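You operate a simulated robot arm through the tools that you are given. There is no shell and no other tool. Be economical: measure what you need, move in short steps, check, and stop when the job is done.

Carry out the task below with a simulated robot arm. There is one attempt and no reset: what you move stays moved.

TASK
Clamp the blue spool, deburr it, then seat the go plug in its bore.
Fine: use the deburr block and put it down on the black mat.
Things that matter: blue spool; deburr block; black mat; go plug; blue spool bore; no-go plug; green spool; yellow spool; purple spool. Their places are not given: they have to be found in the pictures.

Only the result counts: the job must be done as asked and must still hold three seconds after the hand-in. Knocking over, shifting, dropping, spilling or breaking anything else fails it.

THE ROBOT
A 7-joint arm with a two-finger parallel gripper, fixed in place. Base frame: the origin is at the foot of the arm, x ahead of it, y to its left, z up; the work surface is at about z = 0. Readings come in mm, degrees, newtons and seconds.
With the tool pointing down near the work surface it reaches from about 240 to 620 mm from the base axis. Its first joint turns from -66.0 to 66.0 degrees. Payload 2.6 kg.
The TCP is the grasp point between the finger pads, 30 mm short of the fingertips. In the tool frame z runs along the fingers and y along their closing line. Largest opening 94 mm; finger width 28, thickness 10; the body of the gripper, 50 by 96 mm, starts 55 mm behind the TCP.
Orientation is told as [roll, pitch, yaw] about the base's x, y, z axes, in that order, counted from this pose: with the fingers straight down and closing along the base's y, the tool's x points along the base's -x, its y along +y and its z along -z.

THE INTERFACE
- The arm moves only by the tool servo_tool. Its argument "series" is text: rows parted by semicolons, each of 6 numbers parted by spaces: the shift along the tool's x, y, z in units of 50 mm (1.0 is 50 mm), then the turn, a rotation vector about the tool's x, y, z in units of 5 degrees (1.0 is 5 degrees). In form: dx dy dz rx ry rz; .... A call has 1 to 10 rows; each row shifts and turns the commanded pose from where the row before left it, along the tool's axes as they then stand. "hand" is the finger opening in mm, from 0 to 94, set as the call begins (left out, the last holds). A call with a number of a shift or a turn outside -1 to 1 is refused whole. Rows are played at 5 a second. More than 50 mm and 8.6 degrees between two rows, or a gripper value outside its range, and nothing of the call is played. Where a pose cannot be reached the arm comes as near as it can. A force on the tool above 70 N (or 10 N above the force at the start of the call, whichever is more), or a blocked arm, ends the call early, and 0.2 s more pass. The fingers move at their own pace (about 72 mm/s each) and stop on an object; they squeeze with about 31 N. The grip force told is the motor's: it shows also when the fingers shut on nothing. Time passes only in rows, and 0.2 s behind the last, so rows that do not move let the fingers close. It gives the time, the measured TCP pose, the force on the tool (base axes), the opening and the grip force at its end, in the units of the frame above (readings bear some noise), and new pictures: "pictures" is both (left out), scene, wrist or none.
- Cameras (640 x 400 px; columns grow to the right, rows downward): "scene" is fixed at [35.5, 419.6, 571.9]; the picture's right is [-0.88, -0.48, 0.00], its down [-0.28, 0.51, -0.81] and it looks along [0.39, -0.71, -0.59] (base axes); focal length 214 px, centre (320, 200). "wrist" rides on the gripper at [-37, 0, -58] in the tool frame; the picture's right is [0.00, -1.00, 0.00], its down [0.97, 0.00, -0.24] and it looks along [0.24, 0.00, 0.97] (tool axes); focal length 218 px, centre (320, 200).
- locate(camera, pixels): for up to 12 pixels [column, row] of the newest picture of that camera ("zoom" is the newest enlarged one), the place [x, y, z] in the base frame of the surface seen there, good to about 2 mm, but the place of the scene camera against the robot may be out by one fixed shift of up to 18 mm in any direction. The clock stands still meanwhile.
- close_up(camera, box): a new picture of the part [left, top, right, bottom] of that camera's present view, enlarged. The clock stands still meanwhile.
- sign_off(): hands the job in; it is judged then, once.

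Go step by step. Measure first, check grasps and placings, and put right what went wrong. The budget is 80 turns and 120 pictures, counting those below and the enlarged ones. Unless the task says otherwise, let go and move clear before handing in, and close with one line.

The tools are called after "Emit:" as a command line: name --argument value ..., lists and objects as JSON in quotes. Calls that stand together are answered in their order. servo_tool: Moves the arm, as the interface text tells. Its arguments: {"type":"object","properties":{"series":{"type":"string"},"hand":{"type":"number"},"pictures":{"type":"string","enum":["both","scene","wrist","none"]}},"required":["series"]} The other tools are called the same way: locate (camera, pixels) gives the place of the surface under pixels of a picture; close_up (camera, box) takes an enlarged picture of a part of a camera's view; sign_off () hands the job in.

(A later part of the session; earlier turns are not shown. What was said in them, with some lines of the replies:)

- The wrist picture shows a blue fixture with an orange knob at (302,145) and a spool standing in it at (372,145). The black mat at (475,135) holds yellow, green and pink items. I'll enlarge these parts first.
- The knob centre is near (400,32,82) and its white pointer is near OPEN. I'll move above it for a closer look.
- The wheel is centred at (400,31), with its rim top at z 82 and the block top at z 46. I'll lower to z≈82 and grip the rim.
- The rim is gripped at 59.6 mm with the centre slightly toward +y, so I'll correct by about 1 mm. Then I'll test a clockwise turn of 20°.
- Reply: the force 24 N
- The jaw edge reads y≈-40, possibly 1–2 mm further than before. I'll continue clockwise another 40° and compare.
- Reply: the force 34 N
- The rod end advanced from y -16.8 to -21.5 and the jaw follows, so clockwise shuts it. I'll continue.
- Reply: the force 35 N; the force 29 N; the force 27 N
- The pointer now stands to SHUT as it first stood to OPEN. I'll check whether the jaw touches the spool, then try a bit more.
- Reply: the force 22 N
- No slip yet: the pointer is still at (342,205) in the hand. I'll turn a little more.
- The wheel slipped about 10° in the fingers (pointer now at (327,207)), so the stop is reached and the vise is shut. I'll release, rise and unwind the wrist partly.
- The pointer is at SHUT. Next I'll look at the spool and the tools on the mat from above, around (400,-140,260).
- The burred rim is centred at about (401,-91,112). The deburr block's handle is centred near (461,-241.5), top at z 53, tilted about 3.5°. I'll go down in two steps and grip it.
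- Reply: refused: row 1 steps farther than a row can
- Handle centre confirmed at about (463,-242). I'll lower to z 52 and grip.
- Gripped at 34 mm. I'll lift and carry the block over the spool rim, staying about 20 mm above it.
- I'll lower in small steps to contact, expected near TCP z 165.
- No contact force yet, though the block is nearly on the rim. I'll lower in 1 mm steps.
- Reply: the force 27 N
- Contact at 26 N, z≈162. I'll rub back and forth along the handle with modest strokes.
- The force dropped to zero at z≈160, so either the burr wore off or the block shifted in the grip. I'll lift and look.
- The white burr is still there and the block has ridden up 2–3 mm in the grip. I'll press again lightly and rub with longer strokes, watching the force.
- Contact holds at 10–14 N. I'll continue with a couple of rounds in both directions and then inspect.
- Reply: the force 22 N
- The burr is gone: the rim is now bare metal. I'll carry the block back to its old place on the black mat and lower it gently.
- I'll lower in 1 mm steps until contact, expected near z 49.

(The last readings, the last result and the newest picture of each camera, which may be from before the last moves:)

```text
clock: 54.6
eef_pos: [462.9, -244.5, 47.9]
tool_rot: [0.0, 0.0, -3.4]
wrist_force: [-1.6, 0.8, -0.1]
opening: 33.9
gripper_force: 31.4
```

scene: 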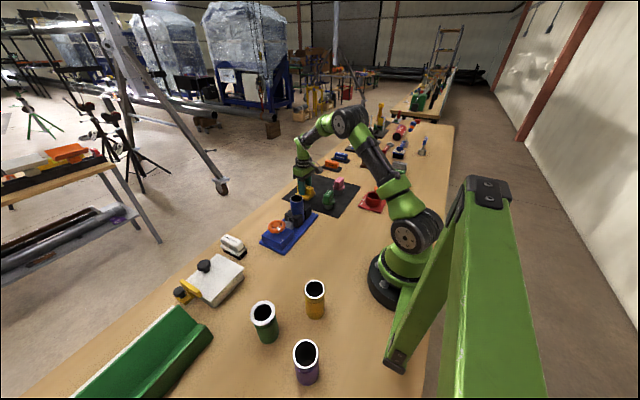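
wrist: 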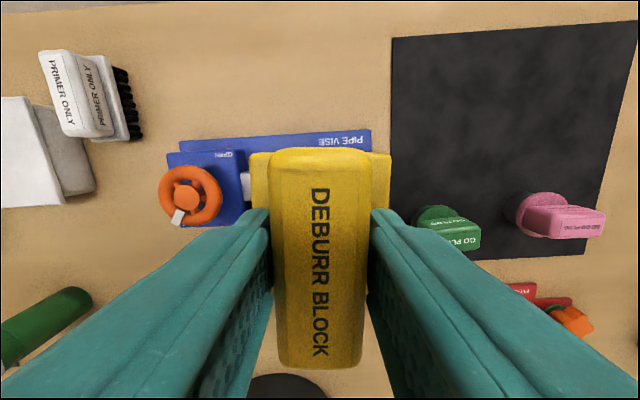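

Emit:
servo_tool --series "0 0 0.02 0 0 0; 0 0 0.02 0 0 0; 0 0 0 0 0 0" --hand 10 --pictures "none"

```text
clock: 55.4
eef_pos: [463.7, -243.5, 48.7]
tool_rot: [0.1, 0.0, -3.6]
wrist_force: [-14.8, 9.9, 29.0]
opening: 34.1
gripper_force: 30.8
```

Contact: 29 N, so the block is down on the mat. I'll ease up 1 mm, open, and rise to z≈260.

Emit:
servo_tool --series "0 0 -0.02 0 0 0; 0 0 0 0 0 0; 0 0 0 0 0 0" --hand 70 --pictures "none"

Emit:
servo_tool --series "0 0 -0.4 0 0 0; 0 0 -0.8 0 0 -0.7; 0 0 -0.8 0 0 0; 0.6 0.2 -0.6 0 0 0; 0.6 0.2 -0.6 0 0 0; 0.6 0 0 0 0 0; 0 0 0 0 0 0" --hand 80 --pictures "both"

```text
clock: 56.2
eef_pos: [462.9, -243.1, 45.8]
tool_rot: [0.0, 0.1, -3.5]
wrist_force: [0.7, 0.0, 0.5]
opening: 70.0
gripper_force: 0.0
```

```text
clock: 57.8
eef_pos: [371.4, -224.6, 207.1]
tool_rot: [0.0, 0.0, 0.0]
wrist_force: [0.2, -0.5, 0.1]
opening: 80.1
gripper_force: 0.1
```

scene: 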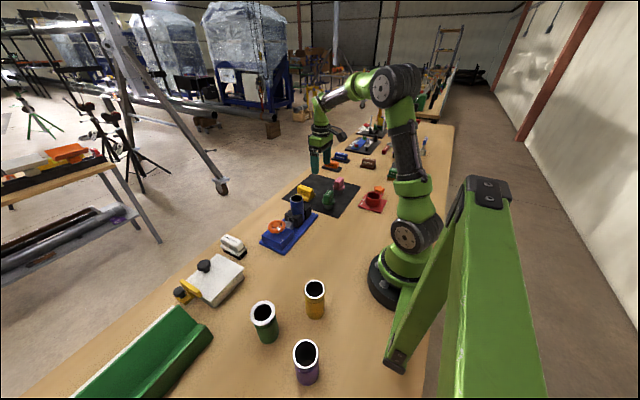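
wrist: 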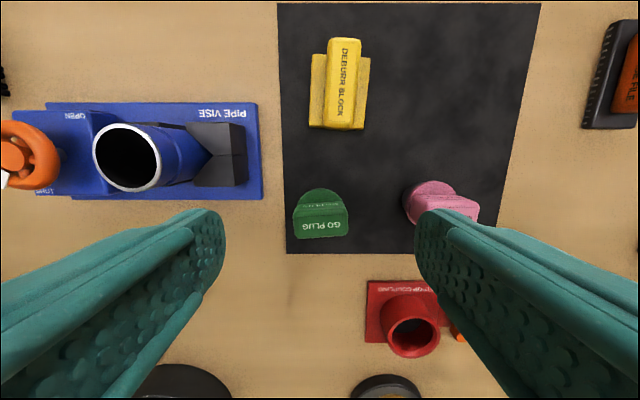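

The block sits upright on the mat. Now I'll measure the go plug and the bore.

Emit:
locate --camera "wrist" --pixels '[[320, 222], [295, 224], [346, 222], [320, 207], [320, 234], [320, 192], [299, 200], [97, 155], [157, 157], [127, 126], [128, 187], [343, 200]]'

Emit:
close_up --camera "wrist" --box '[270, 170, 370, 250]'

Emit:
close_up --camera "wrist" --box '[70, 110, 190, 200]'

```text
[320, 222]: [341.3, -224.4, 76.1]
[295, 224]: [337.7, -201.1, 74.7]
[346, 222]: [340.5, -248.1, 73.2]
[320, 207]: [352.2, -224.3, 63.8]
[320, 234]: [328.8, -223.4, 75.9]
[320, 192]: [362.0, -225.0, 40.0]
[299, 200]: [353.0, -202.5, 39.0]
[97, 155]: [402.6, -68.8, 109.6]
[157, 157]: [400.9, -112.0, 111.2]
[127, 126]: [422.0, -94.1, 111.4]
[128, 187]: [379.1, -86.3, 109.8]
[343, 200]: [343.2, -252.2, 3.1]
```

```text
5.00 times, centred on (320, 210) of wrist
```

zoom: 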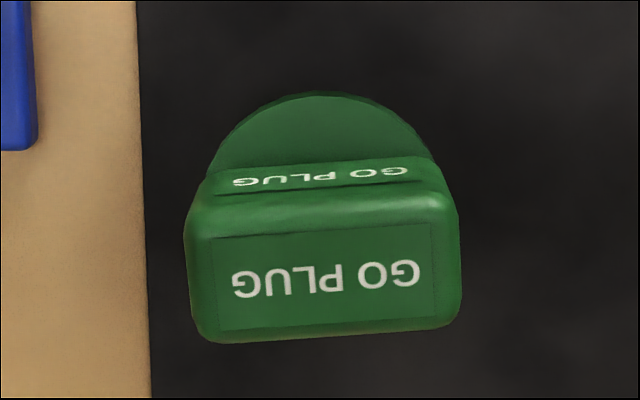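

```text
4.44 times, centred on (130, 155) of wrist
```

zoom: 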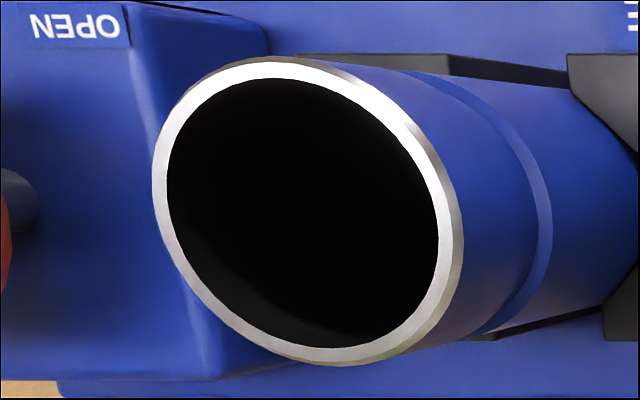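

The handle is centred at about (340,-224.5), long along y with about 4° of tilt. I'll turn the hand by 86° so it closes across the handle's short side.

Emit:
servo_tool --series "0.62 0 0 0 0 1; 0 0 0 0 0 1; 0 0 0 0 0 1; 0 0 0 0 0 1; 0 0 0 0 0 1; 0 0 0 0 0 1; 0 0 0 0 0 1; 0 0 0 0 0 1; 0 0 0 0 0 1; 0 0 0 0 0 1" --hand 80 --pictures "none"

Emit:
servo_tool --series "0 0 0 0 0 1; 0 0 0 0 0 1; 0 0 0 0 0 1; 0 0 0 0 0 1; 0 0 0 0 0 1; 0 0 0 0 0 1; 0 0 0 0 0 1; 0 0 0 0 0 0.2; 0 0 0 0 0 0" --hand 80 --pictures "wrist"

```text
clock: 60.0
eef_pos: [342.1, -223.7, 208.0]
tool_rot: [0.0, 0.0, -50.1]
wrist_force: [-0.4, -0.1, 0.2]
opening: 80.1
gripper_force: 0.0
```

```text
clock: 62.0
eef_pos: [341.1, -225.3, 207.4]
tool_rot: [0.1, 0.1, -86.0]
wrist_force: [0.5, 0.1, 0.0]
opening: 80.2
gripper_force: 0.0
```

wrist: 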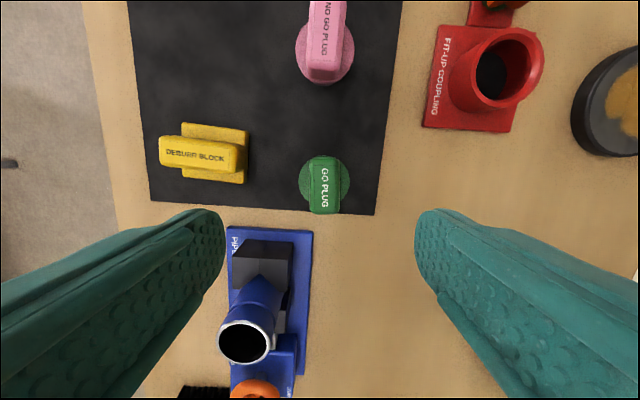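

Emit:
locate --camera "wrist" --pixels '[[313, 185], [337, 185], [326, 160], [323, 208], [325, 185], [303, 183], [347, 183]]'

Emit:
close_up --camera "wrist" --box '[284, 140, 364, 220]'

```text
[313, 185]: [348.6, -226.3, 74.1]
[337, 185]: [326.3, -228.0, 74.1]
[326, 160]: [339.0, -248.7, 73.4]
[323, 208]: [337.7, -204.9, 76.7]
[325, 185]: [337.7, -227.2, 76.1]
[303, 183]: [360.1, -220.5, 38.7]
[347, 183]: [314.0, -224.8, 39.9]
```

```text
5.00 times, centred on (324, 180) of wrist
```

zoom: 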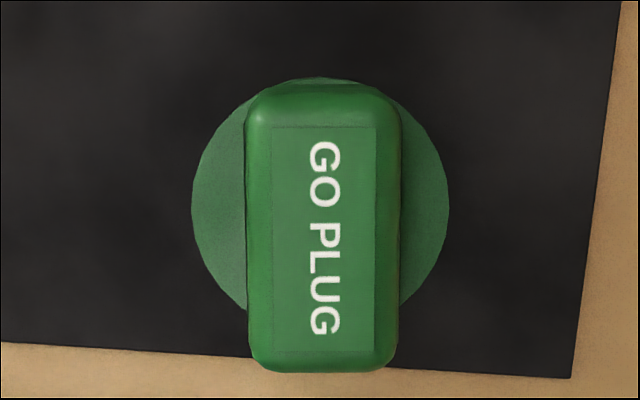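

The hand is well aligned with the handle, whose centre is about (337.5,-226). I'll lower to z≈74 and close.

Emit:
servo_tool --series "-0.02 -0.065 0.8 0 0 0; 0 0 0.8 0 0 0; 0 0 0.7 0 0 0; 0 0 0.36 0 0 0; 0 0 0 0 0 0" --hand 70 --pictures "none"

Emit:
servo_tool --series "0 0 0 0 0 0; 0 0 0 0 0 0; 0 0 0 0 0 0; 0 0 0 0 0 0" --hand 5 --pictures "wrist"

```text
clock: 63.2
eef_pos: [338.6, -226.3, 75.3]
tool_rot: [0.0, 0.0, -86.0]
wrist_force: [-0.2, -0.2, 0.7]
opening: 70.1
gripper_force: 0.1
```

```text
clock: 64.2
eef_pos: [338.6, -225.5, 76.1]
tool_rot: [0.0, 0.0, -86.0]
wrist_force: [0.5, 0.2, 0.8]
opening: 31.9
gripper_force: 31.7
```

wrist: 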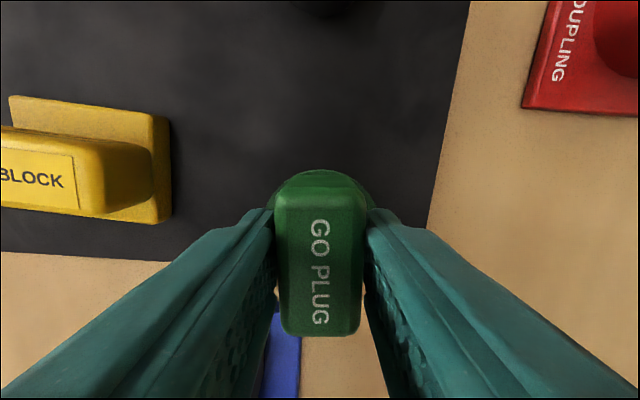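

Gripped at 31.9 mm. I'll lift 130 mm and check the plug while measuring handle ends.

Emit:
locate --camera "wrist" --pixels '[[320, 195], [320, 328], [320, 174], [283, 260], [356, 260], [275, 200], [371, 200]]'

Emit:
servo_tool --series "0 0 -0.3 0 0 0; 0 0 -0.6 0 0 0; 0 0 -0.8 0 0 0; 0 0 -0.9 0 0 0; 0.5 0.7 0 0 0 0; 0 0.7 0 0 0 0; 0 0 0 0 0 0" --hand 5 --pictures "both"

Emit:
close_up --camera "scene" --box '[260, 140, 360, 230]'

```text
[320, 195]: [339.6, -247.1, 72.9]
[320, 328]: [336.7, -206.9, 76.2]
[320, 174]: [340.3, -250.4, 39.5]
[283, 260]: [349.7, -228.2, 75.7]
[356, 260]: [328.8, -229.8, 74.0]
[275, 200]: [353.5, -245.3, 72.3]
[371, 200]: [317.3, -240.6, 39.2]
```

```text
clock: 65.8
eef_pos: [407.8, -195.7, 205.2]
tool_rot: [-0.1, 0.0, -86.1]
wrist_force: [0.5, -0.2, -2.3]
opening: 32.3
gripper_force: 31.0
```

scene: 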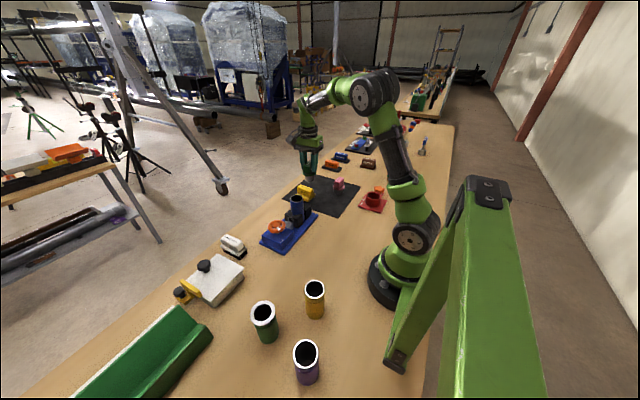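
wrist: 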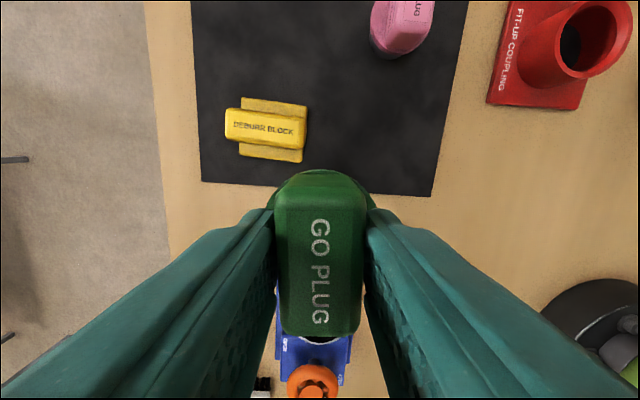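

```text
4.44 times, centred on (310, 185) of scene
```

zoom: 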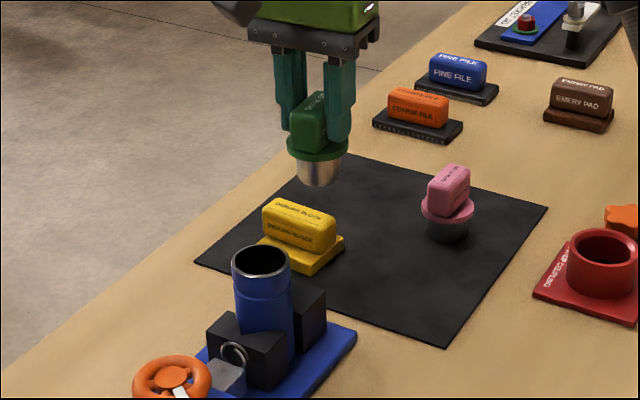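

The plug hangs straight. To measure the bore in clear view I'll pass over it to y≈-10, so it appears above the plug in the wrist picture.

Emit:
servo_tool --series "0.1 0 -0.4 0 0 0; 0.72 0.03 0 0 0 0; 0.72 0.03 0 0 0 0; 0.72 0.03 0 0 0 0; 0.72 0.04 0 0 0 0; 0.72 0 0 0 0 0; 0 0 0 0 0 0" --hand 5 --pictures "wrist"

```text
clock: 67.4
eef_pos: [400.9, -10.9, 224.4]
tool_rot: [0.0, 0.0, -86.0]
wrist_force: [0.3, 0.4, -1.1]
opening: 32.0
gripper_force: 31.1
```

wrist: 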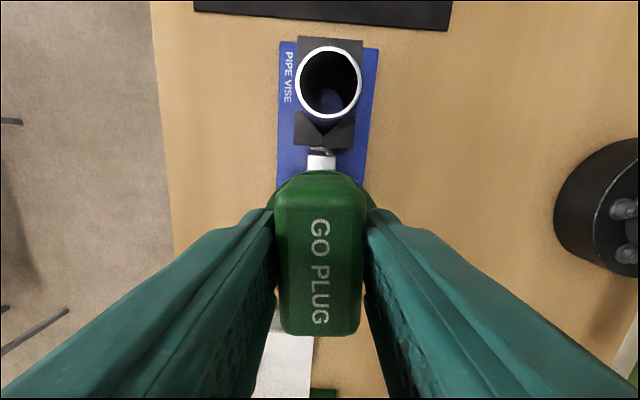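

Emit:
close_up --camera "wrist" --box '[280, 34, 376, 130]'

Emit:
locate --camera "wrist" --pixels '[[297, 82], [360, 82], [328, 48], [329, 116], [306, 58], [351, 58], [306, 106], [352, 106]]'

```text
4.17 times, centred on (328, 82) of wrist
```

zoom: 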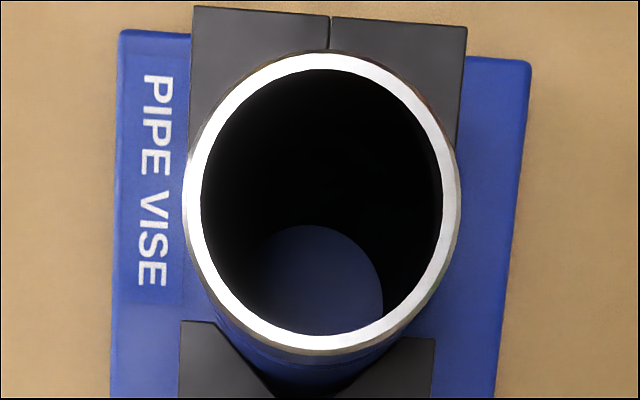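

```text
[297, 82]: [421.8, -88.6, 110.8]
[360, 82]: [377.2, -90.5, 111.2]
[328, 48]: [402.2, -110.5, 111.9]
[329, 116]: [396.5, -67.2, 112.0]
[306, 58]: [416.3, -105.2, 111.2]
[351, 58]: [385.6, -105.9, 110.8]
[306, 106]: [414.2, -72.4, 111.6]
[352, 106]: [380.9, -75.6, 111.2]
```

Working in the hand frame, the bore centre lies about 79.9 mm back along tool x and 6.0 mm along tool -y from the plug axis. The bore is about 41.6 mm wide. I'll move there and lower until about 5 mm above the rim.

Emit:
servo_tool --series "-0.8 -0.06 0 0 0 0; -0.797 -0.06 0 0 0 0; 0 0 0.3 0 0 0; 0 0 0.3 0 0 0; 0 0 0 0 0 0" --hand 5 --pictures "both"

Emit:
close_up --camera "scene" --box '[270, 160, 330, 220]'

```text
clock: 68.6
eef_pos: [399.8, -91.2, 195.0]
tool_rot: [0.1, 0.0, -86.0]
wrist_force: [0.2, -0.2, -1.7]
opening: 31.9
gripper_force: 30.6
```

scene: 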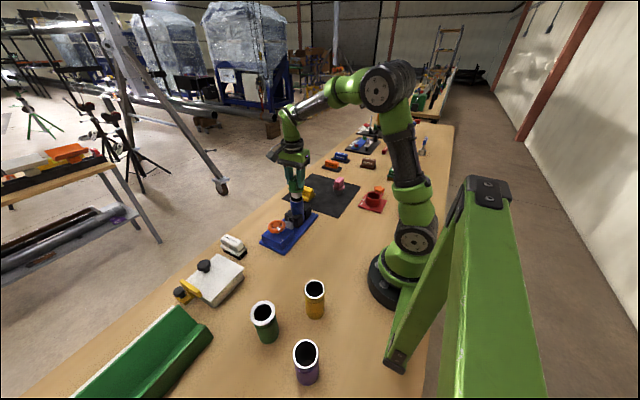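
wrist: 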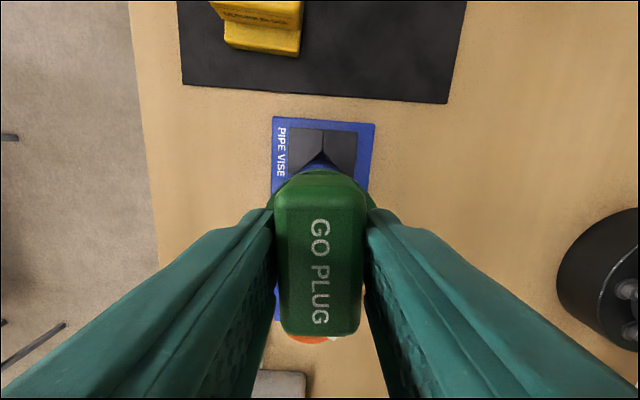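

```text
6.67 times, centred on (300, 190) of scene
```

zoom: 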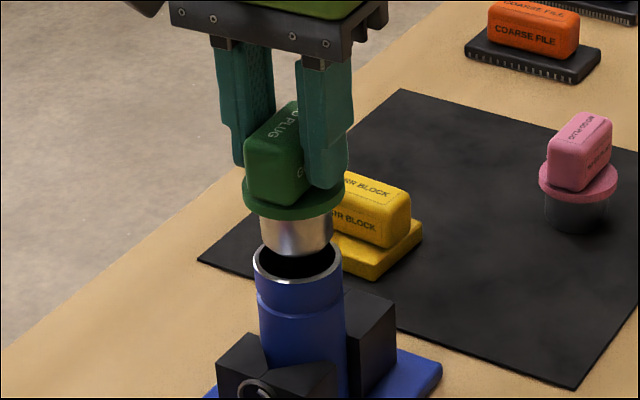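

In the scene picture the plug axis (x≈296 in the zoom) matches the rim centre (≈297). I'll lower slowly and watch the force.

Emit:
servo_tool --series "0 0 0.08 0 0 0; 0 0 0.04 0 0 0; 0 0 0.04 0 0 0; 0 0 0.04 0 0 0; 0 0 0.04 0 0 0; 0 0 0 0 0 0" --hand 5 --pictures "none"

```text
clock: 70.0
eef_pos: [400.7, -90.0, 182.8]
tool_rot: [0.0, 0.1, -86.0]
wrist_force: [0.7, 0.5, -2.1]
opening: 32.2
gripper_force: 31.3
```

Emit:
servo_tool --series "0 0 0.04 0 0 0; 0 0 0.04 0 0 0; 0 0 0.04 0 0 0; 0 0 0 0 0 0" --hand 5 --pictures "scene"

Emit:
close_up --camera "scene" --box '[270, 160, 330, 220]'

```text
clock: 71.0
eef_pos: [399.7, -91.5, 176.7]
tool_rot: [0.0, 0.0, -85.9]
wrist_force: [-0.9, 0.0, -1.4]
opening: 31.9
gripper_force: 30.6
```

scene: 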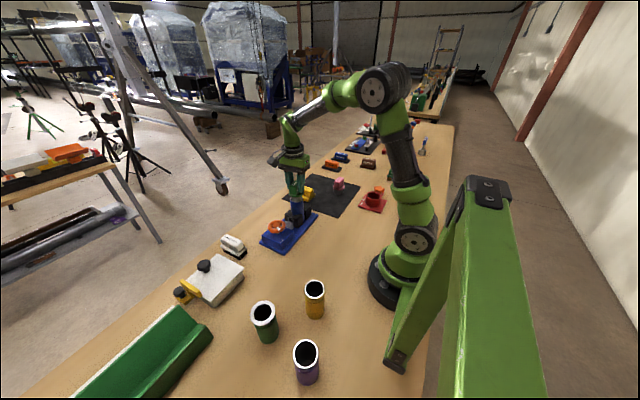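

```text
6.67 times, centred on (300, 190) of scene
```

zoom: 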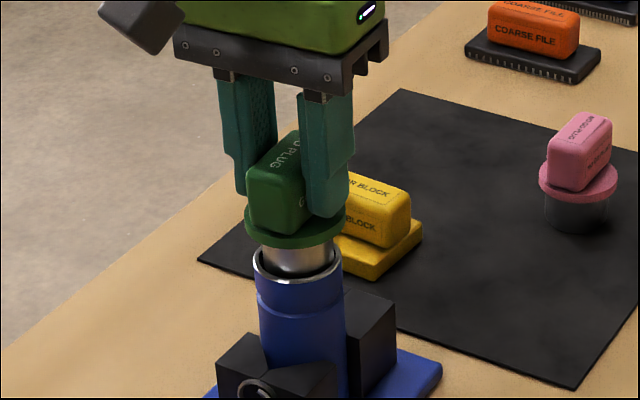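

The plug is entering the bore with no side force. I'll continue down.

Emit:
servo_tool --series "0 0 0.05 0 0 0; 0 0 0.05 0 0 0; 0 0 0.05 0 0 0; 0 0 0.05 0 0 0; 0 0 0.05 0 0 0; 0 0 0 0 0 0" --hand 5 --pictures "none"

Emit:
servo_tool --series "0 0 0.04 0 0 0; 0 0 0.04 0 0 0; 0 0 0.04 0 0 0; 0 0 0 0 0 0" --hand 5 --pictures "scene"

Emit:
close_up --camera "scene" --box '[270, 160, 330, 220]'

```text
clock: 72.4
eef_pos: [400.8, -91.4, 164.6]
tool_rot: [0.0, 0.0, -86.0]
wrist_force: [-0.9, -0.1, -1.3]
opening: 32.1
gripper_force: 31.5
```

```text
clock: 73.4
eef_pos: [399.1, -91.0, 158.7]
tool_rot: [0.1, 0.0, -86.0]
wrist_force: [-0.7, 0.0, -1.1]
opening: 31.9
gripper_force: 31.2
```

scene: 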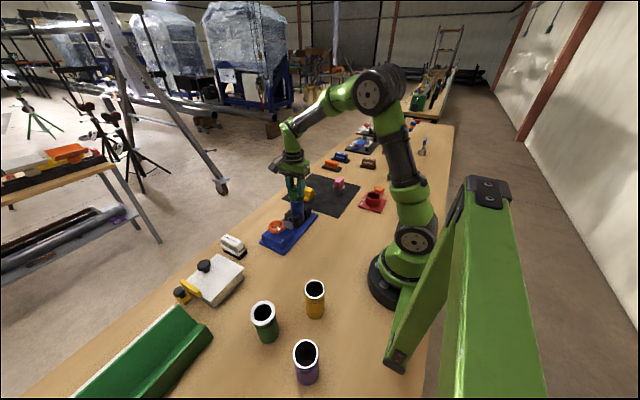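

```text
6.67 times, centred on (300, 190) of scene
```

zoom: 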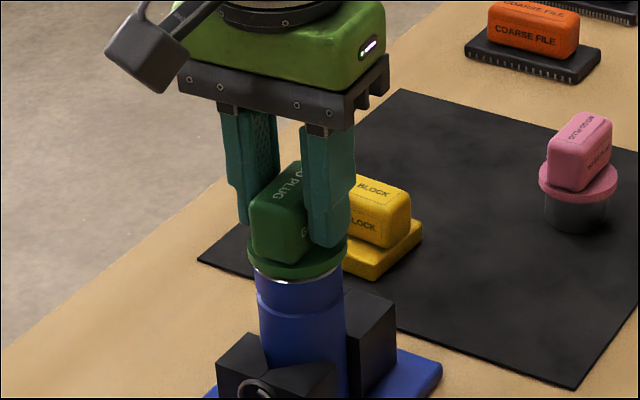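

The flange is only a few mm above the rim now. I'll lower in 1 mm steps to contact.

Emit:
servo_tool --series "0 0 0.03 0 0 0; 0 0 0.03 0 0 0; 0 0 0.02 0 0 0; 0 0 0.02 0 0 0; 0 0 0.02 0 0 0; 0 0 0 0 0 0" --hand 5 --pictures "none"

```text
clock: 74.8
eef_pos: [400.7, -90.5, 152.1]
tool_rot: [0.2, 0.0, -86.1]
wrist_force: [-9.6, 0.6, 25.7]
opening: 32.0
gripper_force: 30.9
```

The flange has landed on the rim at z≈152 with 26 N. I'll ease up slightly, open, rise and inspect.

Emit:
servo_tool --series "0 0 -0.02 0 0 0; 0 0 0 0 0 0; 0 0 0 0 0 0; 0 0 0 0 0 0" --hand 60 --pictures "none"

Emit:
servo_tool --series "0 0 -0.4 0 0 0; 0 0 -0.7 0 0 0; 0 0 -0.8 0 0 0; 0.5 0 -0.6 0 0 0; 0.8 0 0 0 0 0; 0 0 0 0 0 0" --hand 60 --pictures "both"

Emit:
close_up --camera "scene" --box '[250, 150, 350, 250]'

```text
clock: 75.8
eef_pos: [401.1, -90.0, 152.4]
tool_rot: [-0.1, 0.0, -86.1]
wrist_force: [-0.3, 0.9, 0.0]
opening: 59.9
gripper_force: 0.2
```

```text
clock: 77.2
eef_pos: [397.5, -25.1, 280.0]
tool_rot: [0.0, 0.0, -86.0]
wrist_force: [-0.3, 0.3, -0.2]
opening: 59.8
gripper_force: 0.0
```

scene: 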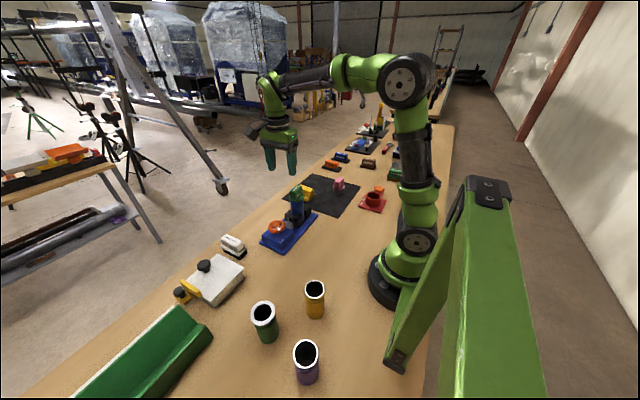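
wrist: 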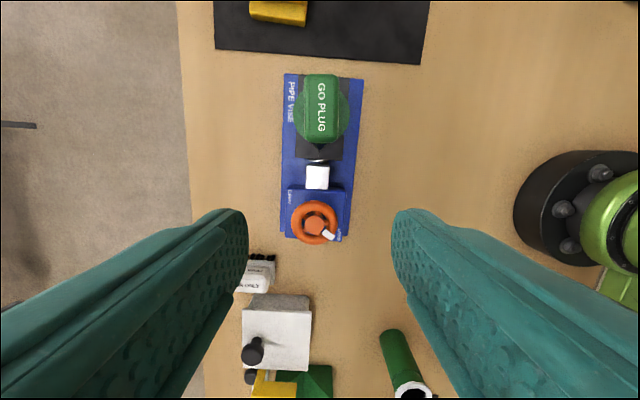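

```text
4.00 times, centred on (300, 200) of scene
```

zoom: 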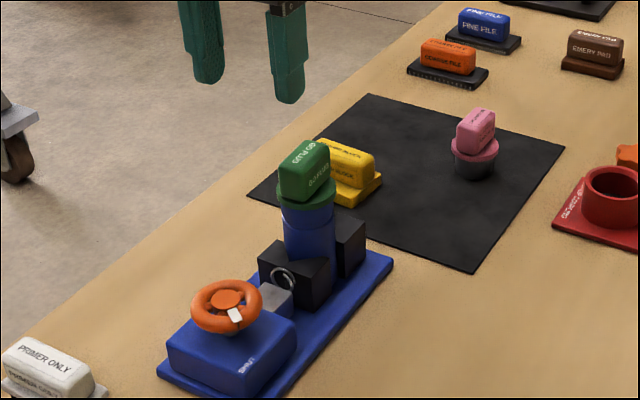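

The go plug is seated upright with its flange on the rim, the vise pointer is at SHUT, the deburr block is on the mat, and nothing else has moved. The hand is clear, so I'm handing in.

Emit:
sign_off

```text
The job is handed in.
```

I clamped the blue spool in the vise, deburred its rim, set the deburr block down on the black mat and seated the go plug in the bore; the job is handed in.
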